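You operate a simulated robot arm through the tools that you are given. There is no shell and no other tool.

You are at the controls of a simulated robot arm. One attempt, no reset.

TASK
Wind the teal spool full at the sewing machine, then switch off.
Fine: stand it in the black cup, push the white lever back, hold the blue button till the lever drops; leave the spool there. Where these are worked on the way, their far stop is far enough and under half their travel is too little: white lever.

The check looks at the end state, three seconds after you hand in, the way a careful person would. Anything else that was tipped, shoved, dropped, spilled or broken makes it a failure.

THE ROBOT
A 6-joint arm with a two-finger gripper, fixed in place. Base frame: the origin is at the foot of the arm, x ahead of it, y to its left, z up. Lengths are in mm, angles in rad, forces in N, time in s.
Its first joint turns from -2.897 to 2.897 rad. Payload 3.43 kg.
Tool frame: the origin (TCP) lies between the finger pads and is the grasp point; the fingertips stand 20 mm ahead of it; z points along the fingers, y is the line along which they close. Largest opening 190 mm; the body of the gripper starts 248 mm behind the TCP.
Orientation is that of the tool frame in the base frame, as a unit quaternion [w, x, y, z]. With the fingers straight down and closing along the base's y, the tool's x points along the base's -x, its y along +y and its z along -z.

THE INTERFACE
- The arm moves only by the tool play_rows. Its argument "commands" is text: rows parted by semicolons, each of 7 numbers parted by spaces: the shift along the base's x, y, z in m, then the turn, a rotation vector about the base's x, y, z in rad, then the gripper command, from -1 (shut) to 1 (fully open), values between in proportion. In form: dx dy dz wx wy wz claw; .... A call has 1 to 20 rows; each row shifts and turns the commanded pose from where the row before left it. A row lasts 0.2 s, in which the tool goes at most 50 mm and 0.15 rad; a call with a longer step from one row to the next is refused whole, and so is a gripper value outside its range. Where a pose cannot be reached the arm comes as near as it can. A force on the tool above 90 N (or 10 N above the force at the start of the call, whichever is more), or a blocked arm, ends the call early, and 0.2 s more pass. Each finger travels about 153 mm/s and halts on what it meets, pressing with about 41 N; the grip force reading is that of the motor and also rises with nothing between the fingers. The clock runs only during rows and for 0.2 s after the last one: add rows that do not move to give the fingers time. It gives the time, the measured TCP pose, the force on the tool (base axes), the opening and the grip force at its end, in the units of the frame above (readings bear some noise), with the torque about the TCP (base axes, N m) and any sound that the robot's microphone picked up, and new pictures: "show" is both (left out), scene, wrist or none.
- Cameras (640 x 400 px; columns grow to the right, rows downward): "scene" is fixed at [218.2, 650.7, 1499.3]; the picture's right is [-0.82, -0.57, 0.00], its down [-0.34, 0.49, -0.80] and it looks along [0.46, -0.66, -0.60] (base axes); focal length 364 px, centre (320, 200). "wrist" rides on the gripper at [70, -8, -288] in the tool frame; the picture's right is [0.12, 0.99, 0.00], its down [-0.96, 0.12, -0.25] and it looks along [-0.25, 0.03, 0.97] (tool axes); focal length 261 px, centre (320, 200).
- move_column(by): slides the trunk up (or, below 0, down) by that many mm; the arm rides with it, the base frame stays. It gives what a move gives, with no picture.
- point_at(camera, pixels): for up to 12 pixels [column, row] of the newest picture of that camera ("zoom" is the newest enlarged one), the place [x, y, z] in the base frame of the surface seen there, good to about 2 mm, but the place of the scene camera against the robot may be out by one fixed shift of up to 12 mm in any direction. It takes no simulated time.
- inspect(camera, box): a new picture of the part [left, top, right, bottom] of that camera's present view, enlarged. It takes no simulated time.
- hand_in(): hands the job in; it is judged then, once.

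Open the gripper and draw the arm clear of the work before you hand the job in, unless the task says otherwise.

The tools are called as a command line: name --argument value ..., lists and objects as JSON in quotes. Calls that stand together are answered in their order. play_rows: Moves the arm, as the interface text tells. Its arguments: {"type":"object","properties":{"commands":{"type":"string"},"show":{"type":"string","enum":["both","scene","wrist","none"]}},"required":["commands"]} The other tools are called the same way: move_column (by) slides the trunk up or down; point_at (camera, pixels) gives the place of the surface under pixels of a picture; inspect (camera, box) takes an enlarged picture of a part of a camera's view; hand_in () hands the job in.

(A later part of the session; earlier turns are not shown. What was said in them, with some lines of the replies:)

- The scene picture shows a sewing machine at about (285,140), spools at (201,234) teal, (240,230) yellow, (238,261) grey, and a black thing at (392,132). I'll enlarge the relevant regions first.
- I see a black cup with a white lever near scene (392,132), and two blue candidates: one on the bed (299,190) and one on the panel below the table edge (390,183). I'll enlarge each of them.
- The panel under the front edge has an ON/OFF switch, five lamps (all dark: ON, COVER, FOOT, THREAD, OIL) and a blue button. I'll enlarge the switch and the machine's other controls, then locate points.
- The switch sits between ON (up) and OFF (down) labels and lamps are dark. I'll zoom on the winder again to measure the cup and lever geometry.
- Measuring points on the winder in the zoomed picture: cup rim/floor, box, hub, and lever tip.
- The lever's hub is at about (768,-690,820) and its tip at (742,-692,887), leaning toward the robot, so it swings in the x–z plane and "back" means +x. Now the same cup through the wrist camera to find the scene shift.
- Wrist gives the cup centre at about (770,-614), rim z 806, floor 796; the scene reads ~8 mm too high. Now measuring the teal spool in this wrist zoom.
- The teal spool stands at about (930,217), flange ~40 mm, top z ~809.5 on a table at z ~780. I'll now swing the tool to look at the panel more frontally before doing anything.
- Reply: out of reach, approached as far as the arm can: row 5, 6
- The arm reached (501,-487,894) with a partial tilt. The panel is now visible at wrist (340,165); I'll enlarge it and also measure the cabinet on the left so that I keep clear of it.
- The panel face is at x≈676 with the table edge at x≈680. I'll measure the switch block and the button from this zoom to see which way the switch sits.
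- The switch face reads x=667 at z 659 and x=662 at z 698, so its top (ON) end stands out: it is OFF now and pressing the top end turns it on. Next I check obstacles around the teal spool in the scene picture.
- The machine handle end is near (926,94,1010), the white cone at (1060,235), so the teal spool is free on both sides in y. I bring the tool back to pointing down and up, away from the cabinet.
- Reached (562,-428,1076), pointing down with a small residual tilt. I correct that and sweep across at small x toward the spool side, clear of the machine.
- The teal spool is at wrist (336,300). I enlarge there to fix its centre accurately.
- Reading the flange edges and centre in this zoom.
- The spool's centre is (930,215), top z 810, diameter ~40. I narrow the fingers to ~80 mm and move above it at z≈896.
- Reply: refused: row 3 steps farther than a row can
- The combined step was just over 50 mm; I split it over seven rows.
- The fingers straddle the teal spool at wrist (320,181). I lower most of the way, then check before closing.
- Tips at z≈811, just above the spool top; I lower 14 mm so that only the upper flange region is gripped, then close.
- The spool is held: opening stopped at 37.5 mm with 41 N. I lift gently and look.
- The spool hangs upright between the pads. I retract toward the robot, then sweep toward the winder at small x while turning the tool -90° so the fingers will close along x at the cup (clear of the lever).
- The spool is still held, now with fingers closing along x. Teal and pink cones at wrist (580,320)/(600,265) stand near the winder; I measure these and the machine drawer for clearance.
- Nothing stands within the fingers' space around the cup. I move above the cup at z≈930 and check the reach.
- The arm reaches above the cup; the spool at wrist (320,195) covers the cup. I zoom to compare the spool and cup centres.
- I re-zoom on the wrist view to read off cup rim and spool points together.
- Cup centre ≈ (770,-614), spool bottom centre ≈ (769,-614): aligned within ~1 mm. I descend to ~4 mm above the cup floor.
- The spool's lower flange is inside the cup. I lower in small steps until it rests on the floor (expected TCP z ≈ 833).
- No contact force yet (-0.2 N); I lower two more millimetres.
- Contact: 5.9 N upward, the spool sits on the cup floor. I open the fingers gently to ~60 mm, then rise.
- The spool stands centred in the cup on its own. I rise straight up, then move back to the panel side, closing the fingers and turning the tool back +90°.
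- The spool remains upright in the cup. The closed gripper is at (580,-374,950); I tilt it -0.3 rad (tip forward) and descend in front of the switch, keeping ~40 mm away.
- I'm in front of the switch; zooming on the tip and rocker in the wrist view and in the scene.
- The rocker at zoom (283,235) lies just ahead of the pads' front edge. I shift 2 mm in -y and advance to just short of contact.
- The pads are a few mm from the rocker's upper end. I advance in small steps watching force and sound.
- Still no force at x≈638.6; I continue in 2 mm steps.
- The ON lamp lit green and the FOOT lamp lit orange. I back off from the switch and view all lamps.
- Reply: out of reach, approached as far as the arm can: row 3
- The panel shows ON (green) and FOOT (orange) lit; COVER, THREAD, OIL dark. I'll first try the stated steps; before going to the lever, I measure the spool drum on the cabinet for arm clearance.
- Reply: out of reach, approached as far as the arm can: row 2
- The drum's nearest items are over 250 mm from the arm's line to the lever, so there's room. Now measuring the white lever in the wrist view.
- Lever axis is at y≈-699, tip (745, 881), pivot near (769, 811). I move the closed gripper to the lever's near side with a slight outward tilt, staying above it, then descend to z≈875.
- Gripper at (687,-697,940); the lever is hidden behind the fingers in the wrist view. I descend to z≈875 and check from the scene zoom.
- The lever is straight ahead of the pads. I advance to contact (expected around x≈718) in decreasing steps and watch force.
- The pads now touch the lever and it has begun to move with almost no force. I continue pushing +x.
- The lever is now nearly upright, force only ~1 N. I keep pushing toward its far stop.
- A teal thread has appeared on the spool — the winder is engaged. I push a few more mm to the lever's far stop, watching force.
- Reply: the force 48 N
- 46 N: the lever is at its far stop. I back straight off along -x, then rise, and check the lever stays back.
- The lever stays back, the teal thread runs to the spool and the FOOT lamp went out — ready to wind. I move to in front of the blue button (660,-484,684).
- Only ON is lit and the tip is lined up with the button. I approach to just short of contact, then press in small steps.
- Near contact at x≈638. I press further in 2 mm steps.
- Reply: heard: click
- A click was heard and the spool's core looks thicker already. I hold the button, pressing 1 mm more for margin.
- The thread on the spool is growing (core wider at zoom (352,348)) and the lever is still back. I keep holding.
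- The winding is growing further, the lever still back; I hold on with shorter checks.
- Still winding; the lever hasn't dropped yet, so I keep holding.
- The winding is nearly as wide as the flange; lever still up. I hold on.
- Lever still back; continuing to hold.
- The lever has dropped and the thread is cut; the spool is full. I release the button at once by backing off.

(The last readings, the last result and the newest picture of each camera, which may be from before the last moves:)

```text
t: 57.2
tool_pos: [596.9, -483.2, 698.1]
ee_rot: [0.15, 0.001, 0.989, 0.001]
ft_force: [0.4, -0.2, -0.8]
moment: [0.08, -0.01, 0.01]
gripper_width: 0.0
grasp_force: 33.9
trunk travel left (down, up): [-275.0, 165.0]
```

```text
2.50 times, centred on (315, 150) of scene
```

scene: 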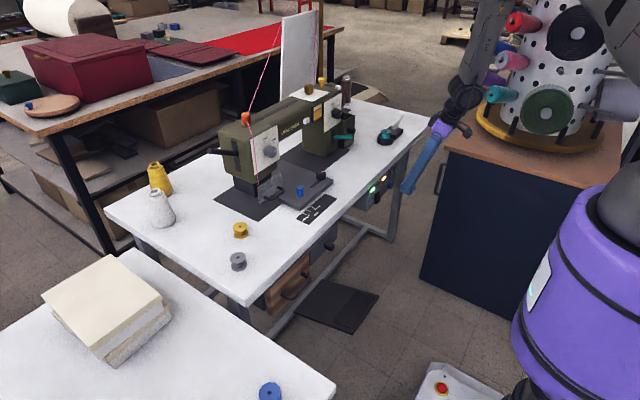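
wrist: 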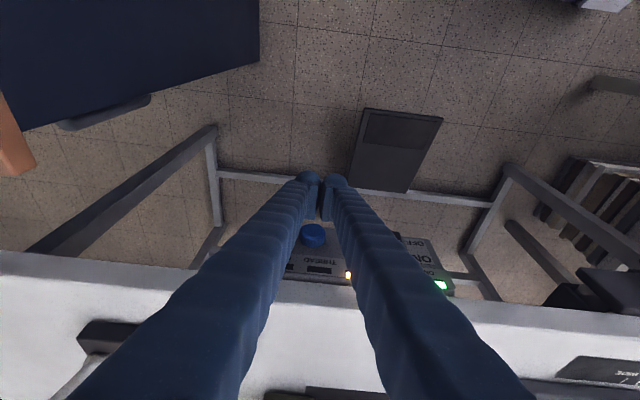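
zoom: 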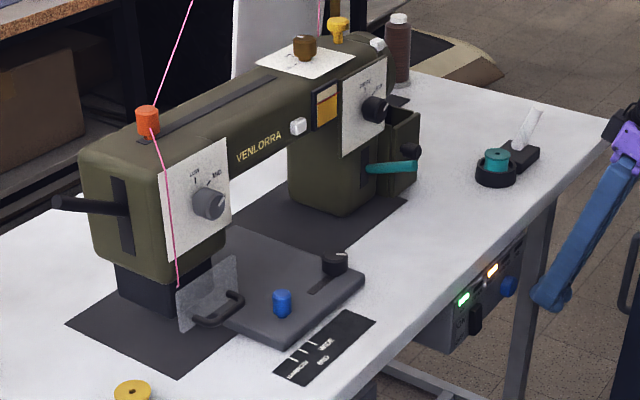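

The panel again shows FOOT plus ON; the spool is full, standing in the cup, lever forward. Now I switch off: move in front of the rocker and lower so that the tip meets its bottom (OFF) end at z≈663.

play_rows --commands "0.004 0.036 0 0 0 0 -1; 0.004 0.036 0 0 0 0 -1; 0 0.036 0 0 0 0 -1; 0 0 -0.015 0 0 0 -1; 0 0 -0.015 0 0 0 -1; 0 0 0 0 0 0 -1" --show "wrist"

inspect --camera "wrist" --box '[270, 160, 380, 240]'

inspect --camera "scene" --box '[345, 150, 425, 210]'

```text
t: 58.6
tool_pos: [609.7, -378.0, 670.5]
ee_rot: [0.148, 0.001, 0.989, 0.006]
ft_force: [-0.9, 0.1, 0.4]
moment: [0.01, 0.0, -0.01]
gripper_width: 0.1
grasp_force: 34.3
out of reach, approached as far as the arm can: row 5
trunk travel left (down, up): [-275.0, 165.0]
```

wrist: 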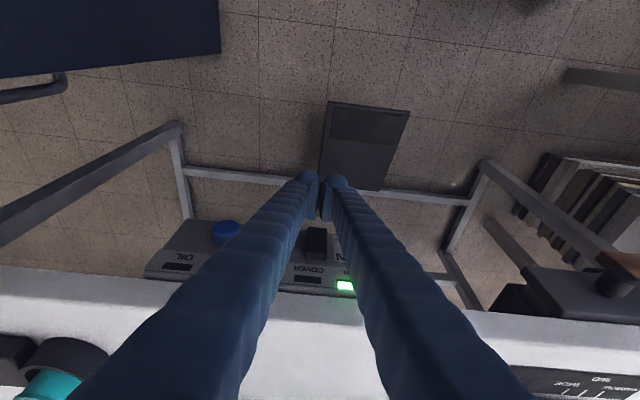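

```text
5.00 times, centred on (325, 200) of wrist
```

zoom: 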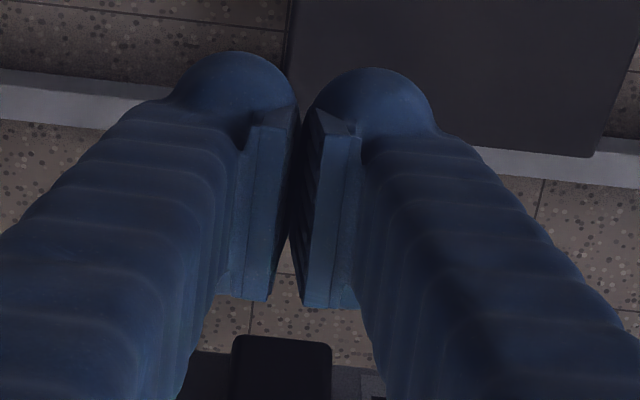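

```text
6.67 times, centred on (385, 180) of scene
```

zoom: 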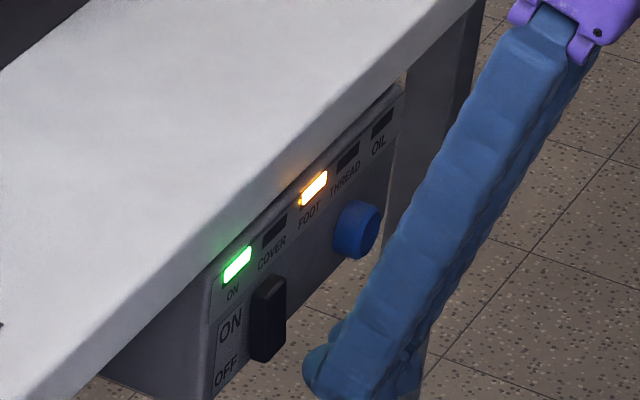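

The tip is at (610,-378,670), near the rocker's lower end. I move forward to x≈630 and correct y/z slightly.

play_rows --commands "0.012 0.001 0 0 0 0 -1; 0.008 0 -0.002 0 0 0 -1; 0 0 0 0 0 0 -1" --show "wrist"

inspect --camera "wrist" --box '[270, 160, 380, 240]'

inspect --camera "scene" --box '[345, 160, 415, 210]'

```text
t: 59.4
tool_pos: [629.6, -377.5, 668.7]
ee_rot: [0.151, 0.001, 0.989, 0.001]
ft_force: [0.2, 0.0, -1.0]
moment: [-0.02, -0.03, 0.01]
gripper_width: 0.0
grasp_force: 34.7
trunk travel left (down, up): [-275.0, 165.0]
```

wrist: 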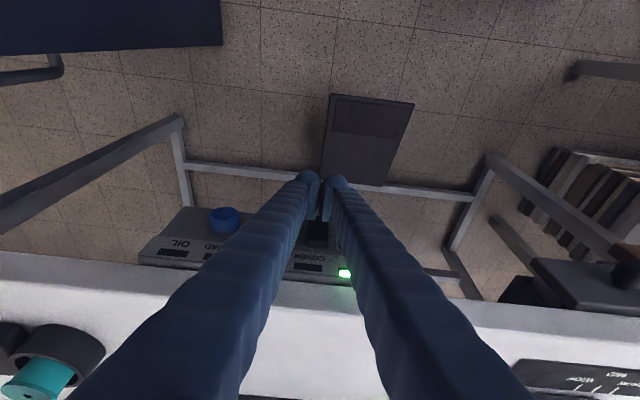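

```text
5.00 times, centred on (325, 200) of wrist
```

zoom: 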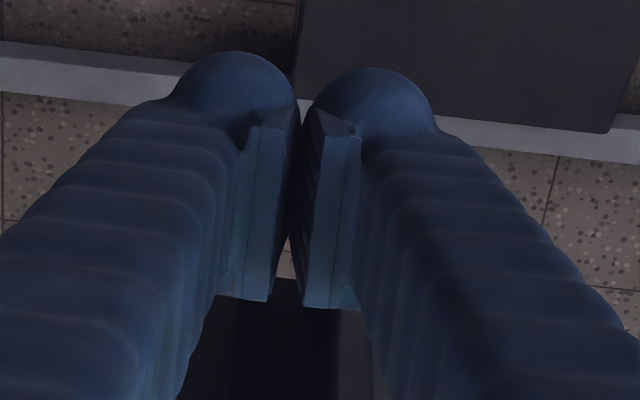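

```text
8.00 times, centred on (380, 185) of scene
```

zoom: 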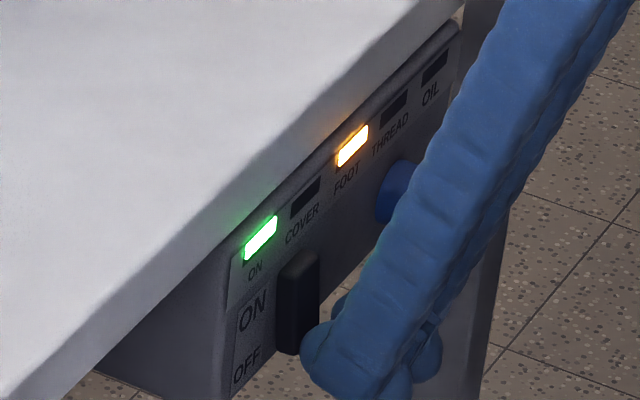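

The tip faces the rocker's lower end. I press in 2 mm steps.

play_rows --commands "0.004 0 0 0 0 0 -1; 0.003 0 0 0 0 0 -1; 0.002 0 0 0 0 0 -1; 0.002 0 0 0 0 0 -1; 0 0 0 0 0 0 -1" --show "none"

inspect --camera "scene" --box '[345, 160, 415, 210]'

```text
t: 60.6
tool_pos: [640.1, -376.6, 667.8]
ee_rot: [0.15, 0.001, 0.989, 0.001]
ft_force: [-0.4, 0.0, -0.2]
moment: [0.02, -0.03, -0.04]
gripper_width: 0.1
grasp_force: 34.4
trunk travel left (down, up): [-275.0, 165.0]
```

```text
8.00 times, centred on (380, 185) of scene
```

zoom: 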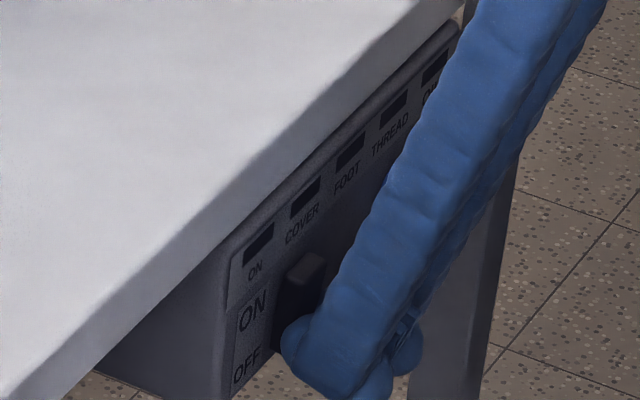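

All lamps went dark: the rocker has flipped to OFF. I back off, rise, and inspect everything.

play_rows --commands "-0.01 0 0 0 0 0 -1; -0.02 0 0 0 0 0 -1; 0 0 0.03 0 0 0 -1; 0 0 0.04 0 0.1 0 -1; 0 0 0.04 0 0.1 0 -1; 0 0 0.04 0 0.1 0 -1; 0 0 0.045 0 0 0 -1; 0 0 0.045 0 0 0 -0.6; 0 0 0.045 0 0 0 -0.3; 0 0 0 0 0 0 0; 0 0 0 0 0 0 0" --show "both"

inspect --camera "scene" --box '[345, 150, 425, 210]'

inspect --camera "scene" --box '[360, 105, 430, 150]'

```text
t: 61.8
tool_pos: [653.8, -385.4, 769.2]
ee_rot: [0.133, 0.011, 0.991, -0.01]
ft_force: [-10.8, -5.4, 6.2]
moment: [-0.16, -0.04, -0.07]
gripper_width: 0.0
grasp_force: 34.2
out of reach, approached as far as the arm can: row 5
trunk travel left (down, up): [-275.0, 165.0]
stopped in row 6: the force on the tool passed its limit at 187 N (the readings are from after the stop); the commanded pose is now the measured one
```

scene: 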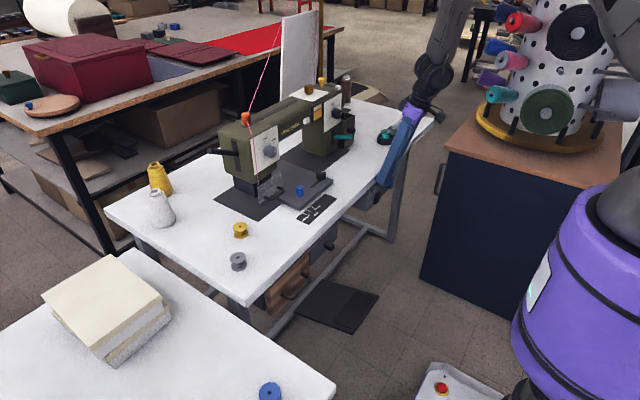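
wrist: 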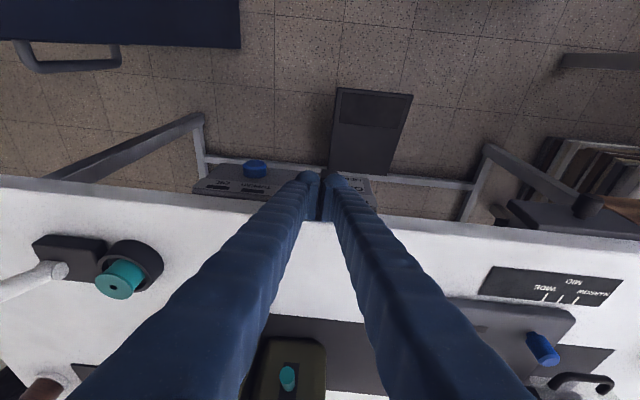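

```text
6.67 times, centred on (385, 180) of scene
```

zoom: 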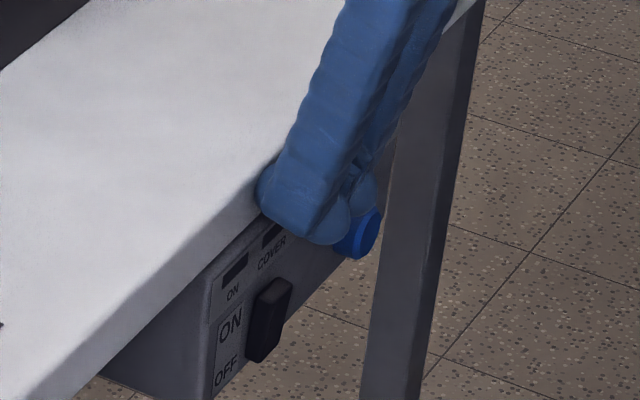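

```text
8.89 times, centred on (395, 128) of scene
```

zoom: 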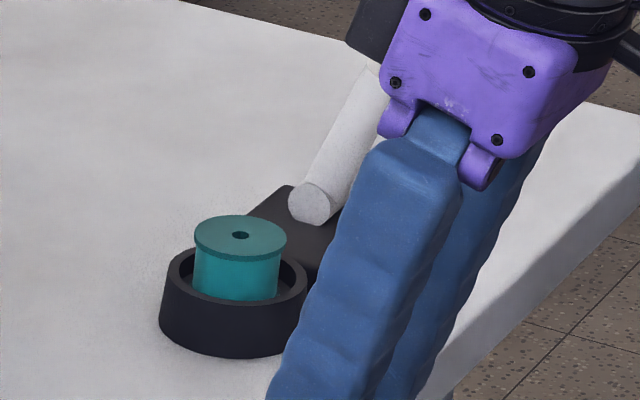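

The retreat went wrong: a pose was out of reach, the arm drifted forward and the fingers bumped the table edge (tip now at (654,-385,769)). I back off gently along -x without changing tilt.

play_rows --commands "-0.005 0 0 0 0 0 -1; -0.01 0 0 0 0 0 -1; -0.01 0 0 0 0 0 -1; 0 0 0 0 0 0 -1" --show "both"

inspect --camera "scene" --box '[345, 150, 425, 210]'

```text
t: 62.8
tool_pos: [632.2, -386.2, 768.2]
ee_rot: [0.134, 0.01, 0.991, -0.009]
ft_force: [0.0, 0.3, 0.4]
moment: [0.02, 0.0, -0.01]
gripper_width: 0.0
grasp_force: 34.3
trunk travel left (down, up): [-275.0, 165.0]
```

scene: 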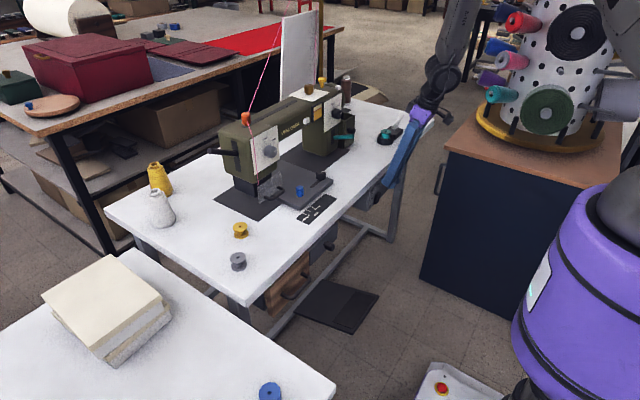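
wrist: 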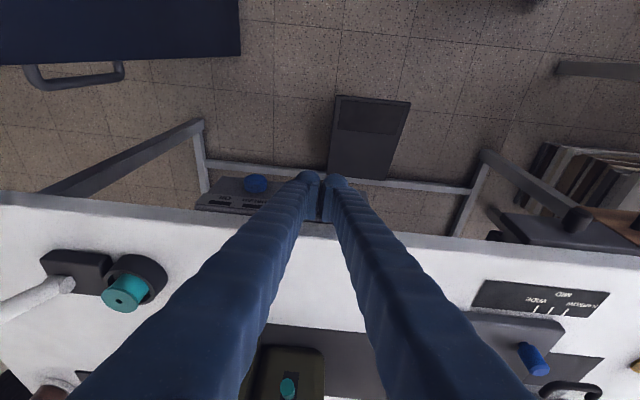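

```text
6.67 times, centred on (385, 180) of scene
```

zoom: 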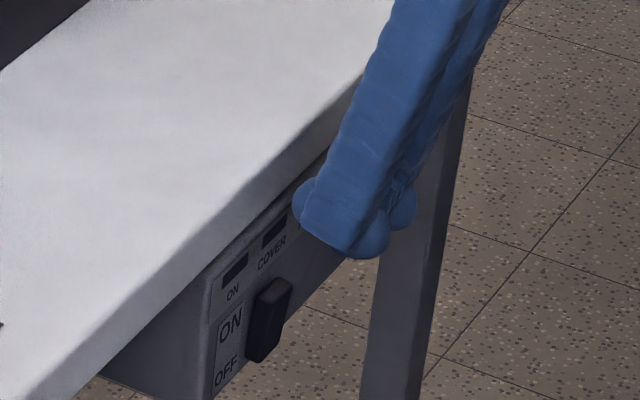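

Contact is gone (0 N) and the panel and lamps look unchanged in position. I rise straight up with tilt unchanged.

play_rows --commands "0 0 0.02 0 0 0 -1; 0 0 0.02 0 0 0 -1; 0 0 0.02 0 0 0 -1; 0 0 0 0 0 0 -1" --show "none"

```text
t: 63.8
tool_pos: [630.3, -383.7, 829.5]
ee_rot: [0.134, 0.011, 0.991, -0.01]
ft_force: [0.1, 0.5, 0.2]
moment: [-0.03, 0.02, 0.03]
gripper_width: 0.0
grasp_force: 34.5
trunk travel left (down, up): [-275.0, 165.0]
```

Rising works cleanly (no contact). I continue up to z≈950, well above the table.

play_rows --commands "0 0 0.03 0 0 0 -1; -0.01 0 0.03 0 0 0 -1; -0.01 0 0.03 0 0 0 -1; -0.01 0 0.03 0 0 0 -1; 0 0 0 0 0 0 -1" --show "none"

```text
t: 65.0
tool_pos: [600.0, -384.6, 947.3]
ee_rot: [0.133, 0.009, 0.991, -0.01]
ft_force: [1.4, 0.1, 0.0]
moment: [-0.08, 0.01, 0.01]
gripper_width: 0.1
grasp_force: 34.2
trunk travel left (down, up): [-275.0, 165.0]
```

Now at (600,-385,947). I undo the tilt in small steps, open the gripper and draw back a little further toward the robot, then look at everything.

play_rows --commands "-0.01 0 0.02 0.01 0.09 0.01 -1; -0.01 0 0.02 0.005 0.09 0.005 -0.6; -0.01 0 0.02 0.005 0.086 0.005 -0.2; -0.01 0.01 0.01 0 0 0 0.2; -0.01 0.02 0.01 0 0 0 0.6; 0 0.02 0 0 0 0 1; 0 0 0 0 0 0 1; 0 0 0 0 0 0 1" --show "both"

inspect --camera "scene" --box '[345, 150, 425, 210]'

inspect --camera "scene" --box '[360, 105, 430, 150]'

inspect --camera "scene" --box '[100, 60, 440, 280]'

```text
t: 66.8
tool_pos: [549.6, -335.6, 1027.4]
ee_rot: [0.002, 0.001, 1.0, 0.0]
ft_force: [-0.5, -0.3, 0.4]
moment: [0.05, -0.04, -0.02]
gripper_width: 190.3
grasp_force: 0.1
trunk travel left (down, up): [-275.0, 165.0]
```

scene: 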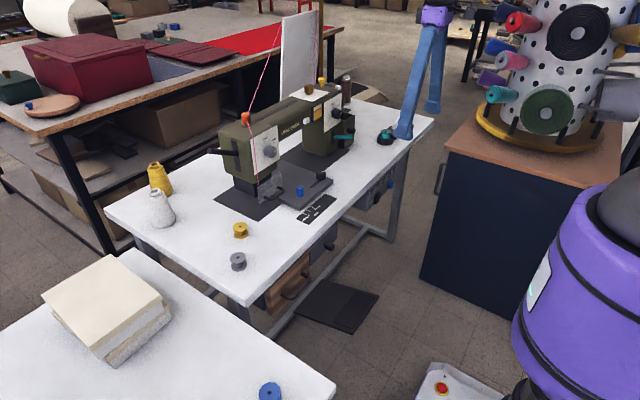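
wrist: 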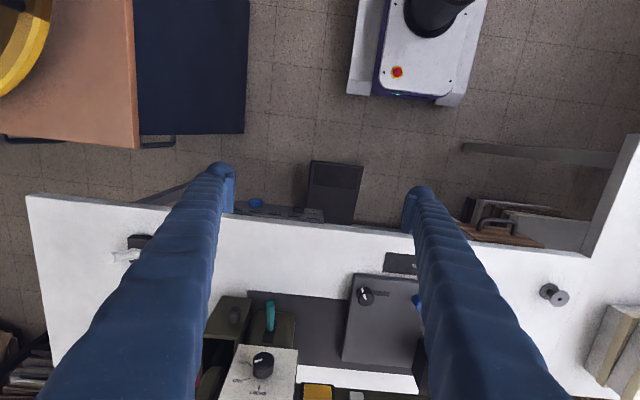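

```text
6.67 times, centred on (385, 180) of scene
```

zoom: 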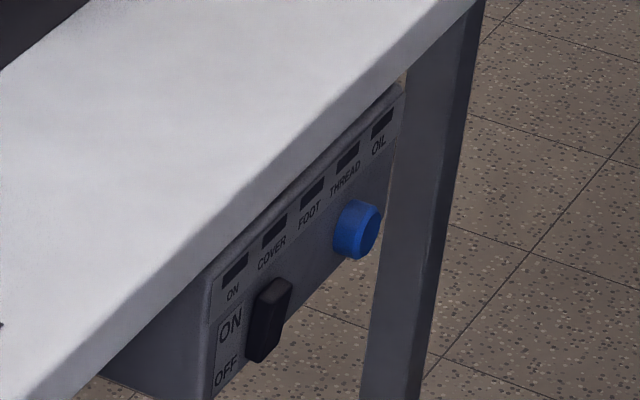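

```text
8.89 times, centred on (395, 128) of scene
```

zoom: 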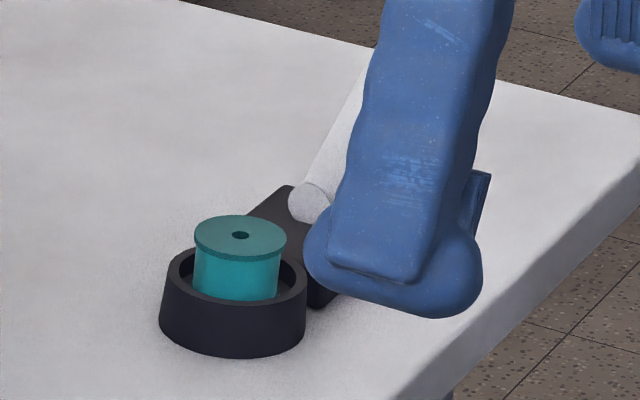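

```text
1.82 times, centred on (270, 170) of scene
```

zoom: 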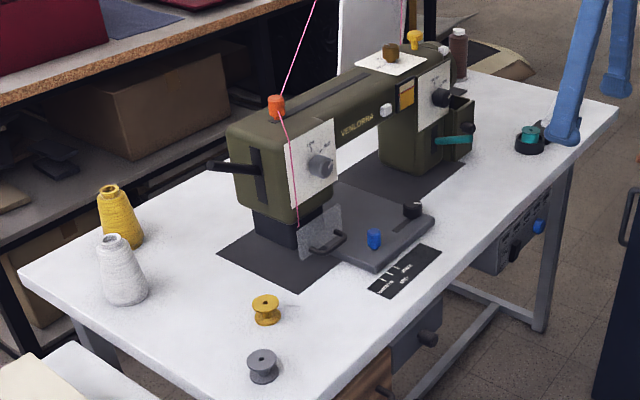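

Lamps are dark, the rocker's top stands out (OFF), and the full spool stands in the cup. I draw the arm further away to get an unobstructed last look at the winder.

play_rows --commands "-0.008 0.04 0.005 0 0 0 1; -0.008 0.04 0.005 0 0 0 1; -0.008 0.04 0.005 0 0 0 1; -0.008 0.04 0.005 0 0 0 1; -0.008 0.04 0.005 0 0 0 1; 0 0 0 0 0 0 1; 0 0 0 0 0 0 1" --show "both"

inspect --camera "scene" --box '[340, 90, 430, 150]'

inspect --camera "scene" --box '[330, 165, 400, 215]'

```text
t: 68.4
tool_pos: [511.9, -138.0, 1053.8]
ee_rot: [0.002, 0.0, 1.0, 0.0]
ft_force: [0.4, -0.2, 0.3]
moment: [0.09, 0.05, 0.0]
gripper_width: 190.0
grasp_force: 0.0
trunk travel left (down, up): [-275.0, 165.0]
```

scene: 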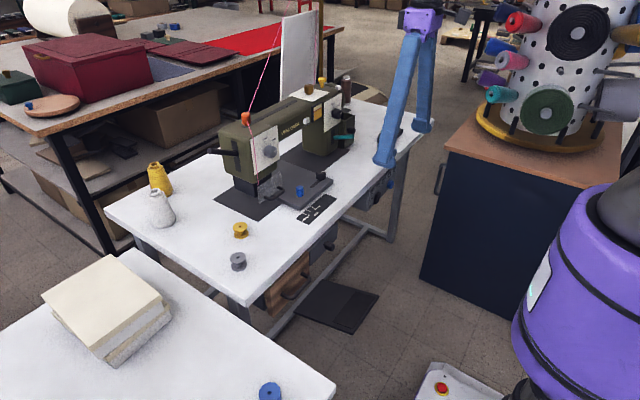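
wrist: 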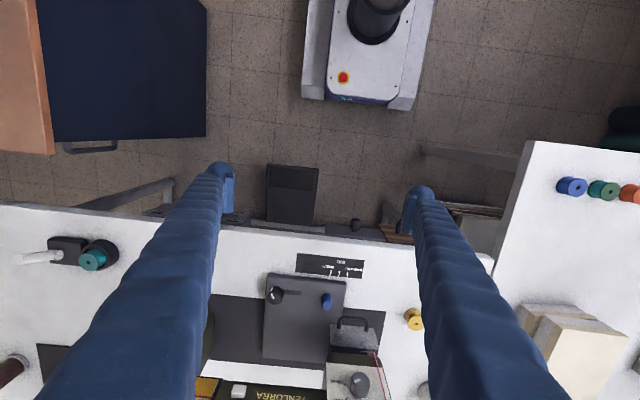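

```text
6.67 times, centred on (385, 120) of scene
```

zoom: 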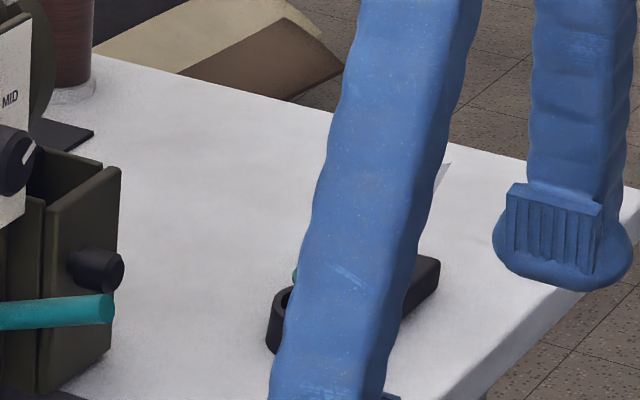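

```text
8.00 times, centred on (365, 190) of scene
```

zoom: 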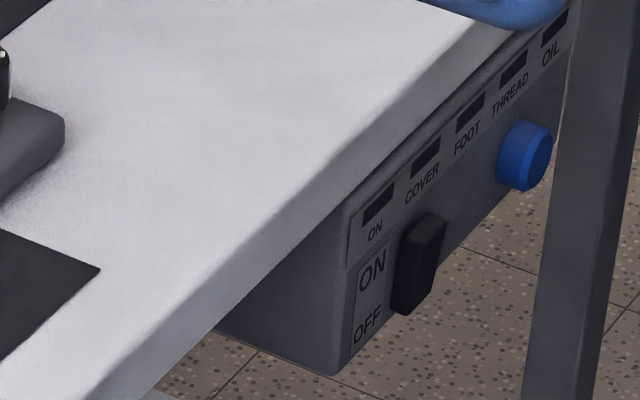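

The panel view is identical to the starting picture (switch OFF, lamps dark, table not moved). A last look at the winder through the wrist camera at (80,255).

inspect --camera "wrist" --box '[10, 220, 140, 290]'

```text
4.92 times, centred on (75, 255) of wrist
```

zoom: 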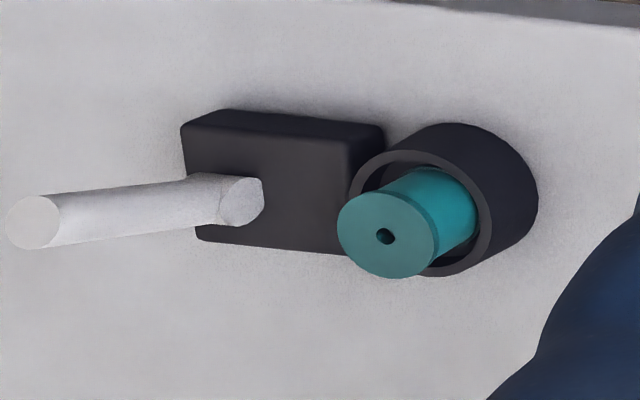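

The full teal spool stands upright in the cup, the lever is back in its forward rest, the machine is off, and the arm is clear with the gripper open. I hand in.

hand_in

```text
The job is handed in.
```

The teal spool is wound full and standing upright in the black cup. The machine is switched off, and I've handed the job in.

- **Winding:** I pushed the white lever back to its far stop and held the blue button until the lever dropped. The thread had come away by then.
- **FOOT lamp:** An orange FOOT lamp lit when I switched the machine on. It went out once the lever was back, came on again after the lever dropped, and did not stop the winding. I left the presser foot alone.
- **Table bump:** While backing away after switching off, the arm hit a reach limit and drifted forward, and the fingers struck the table's front edge at 187 N. In the pictures afterwards the table, panel, cup and spool were all where they had been, and nothing was tipped or moved.

The gripper is open and the arm is drawn back clear of the work.
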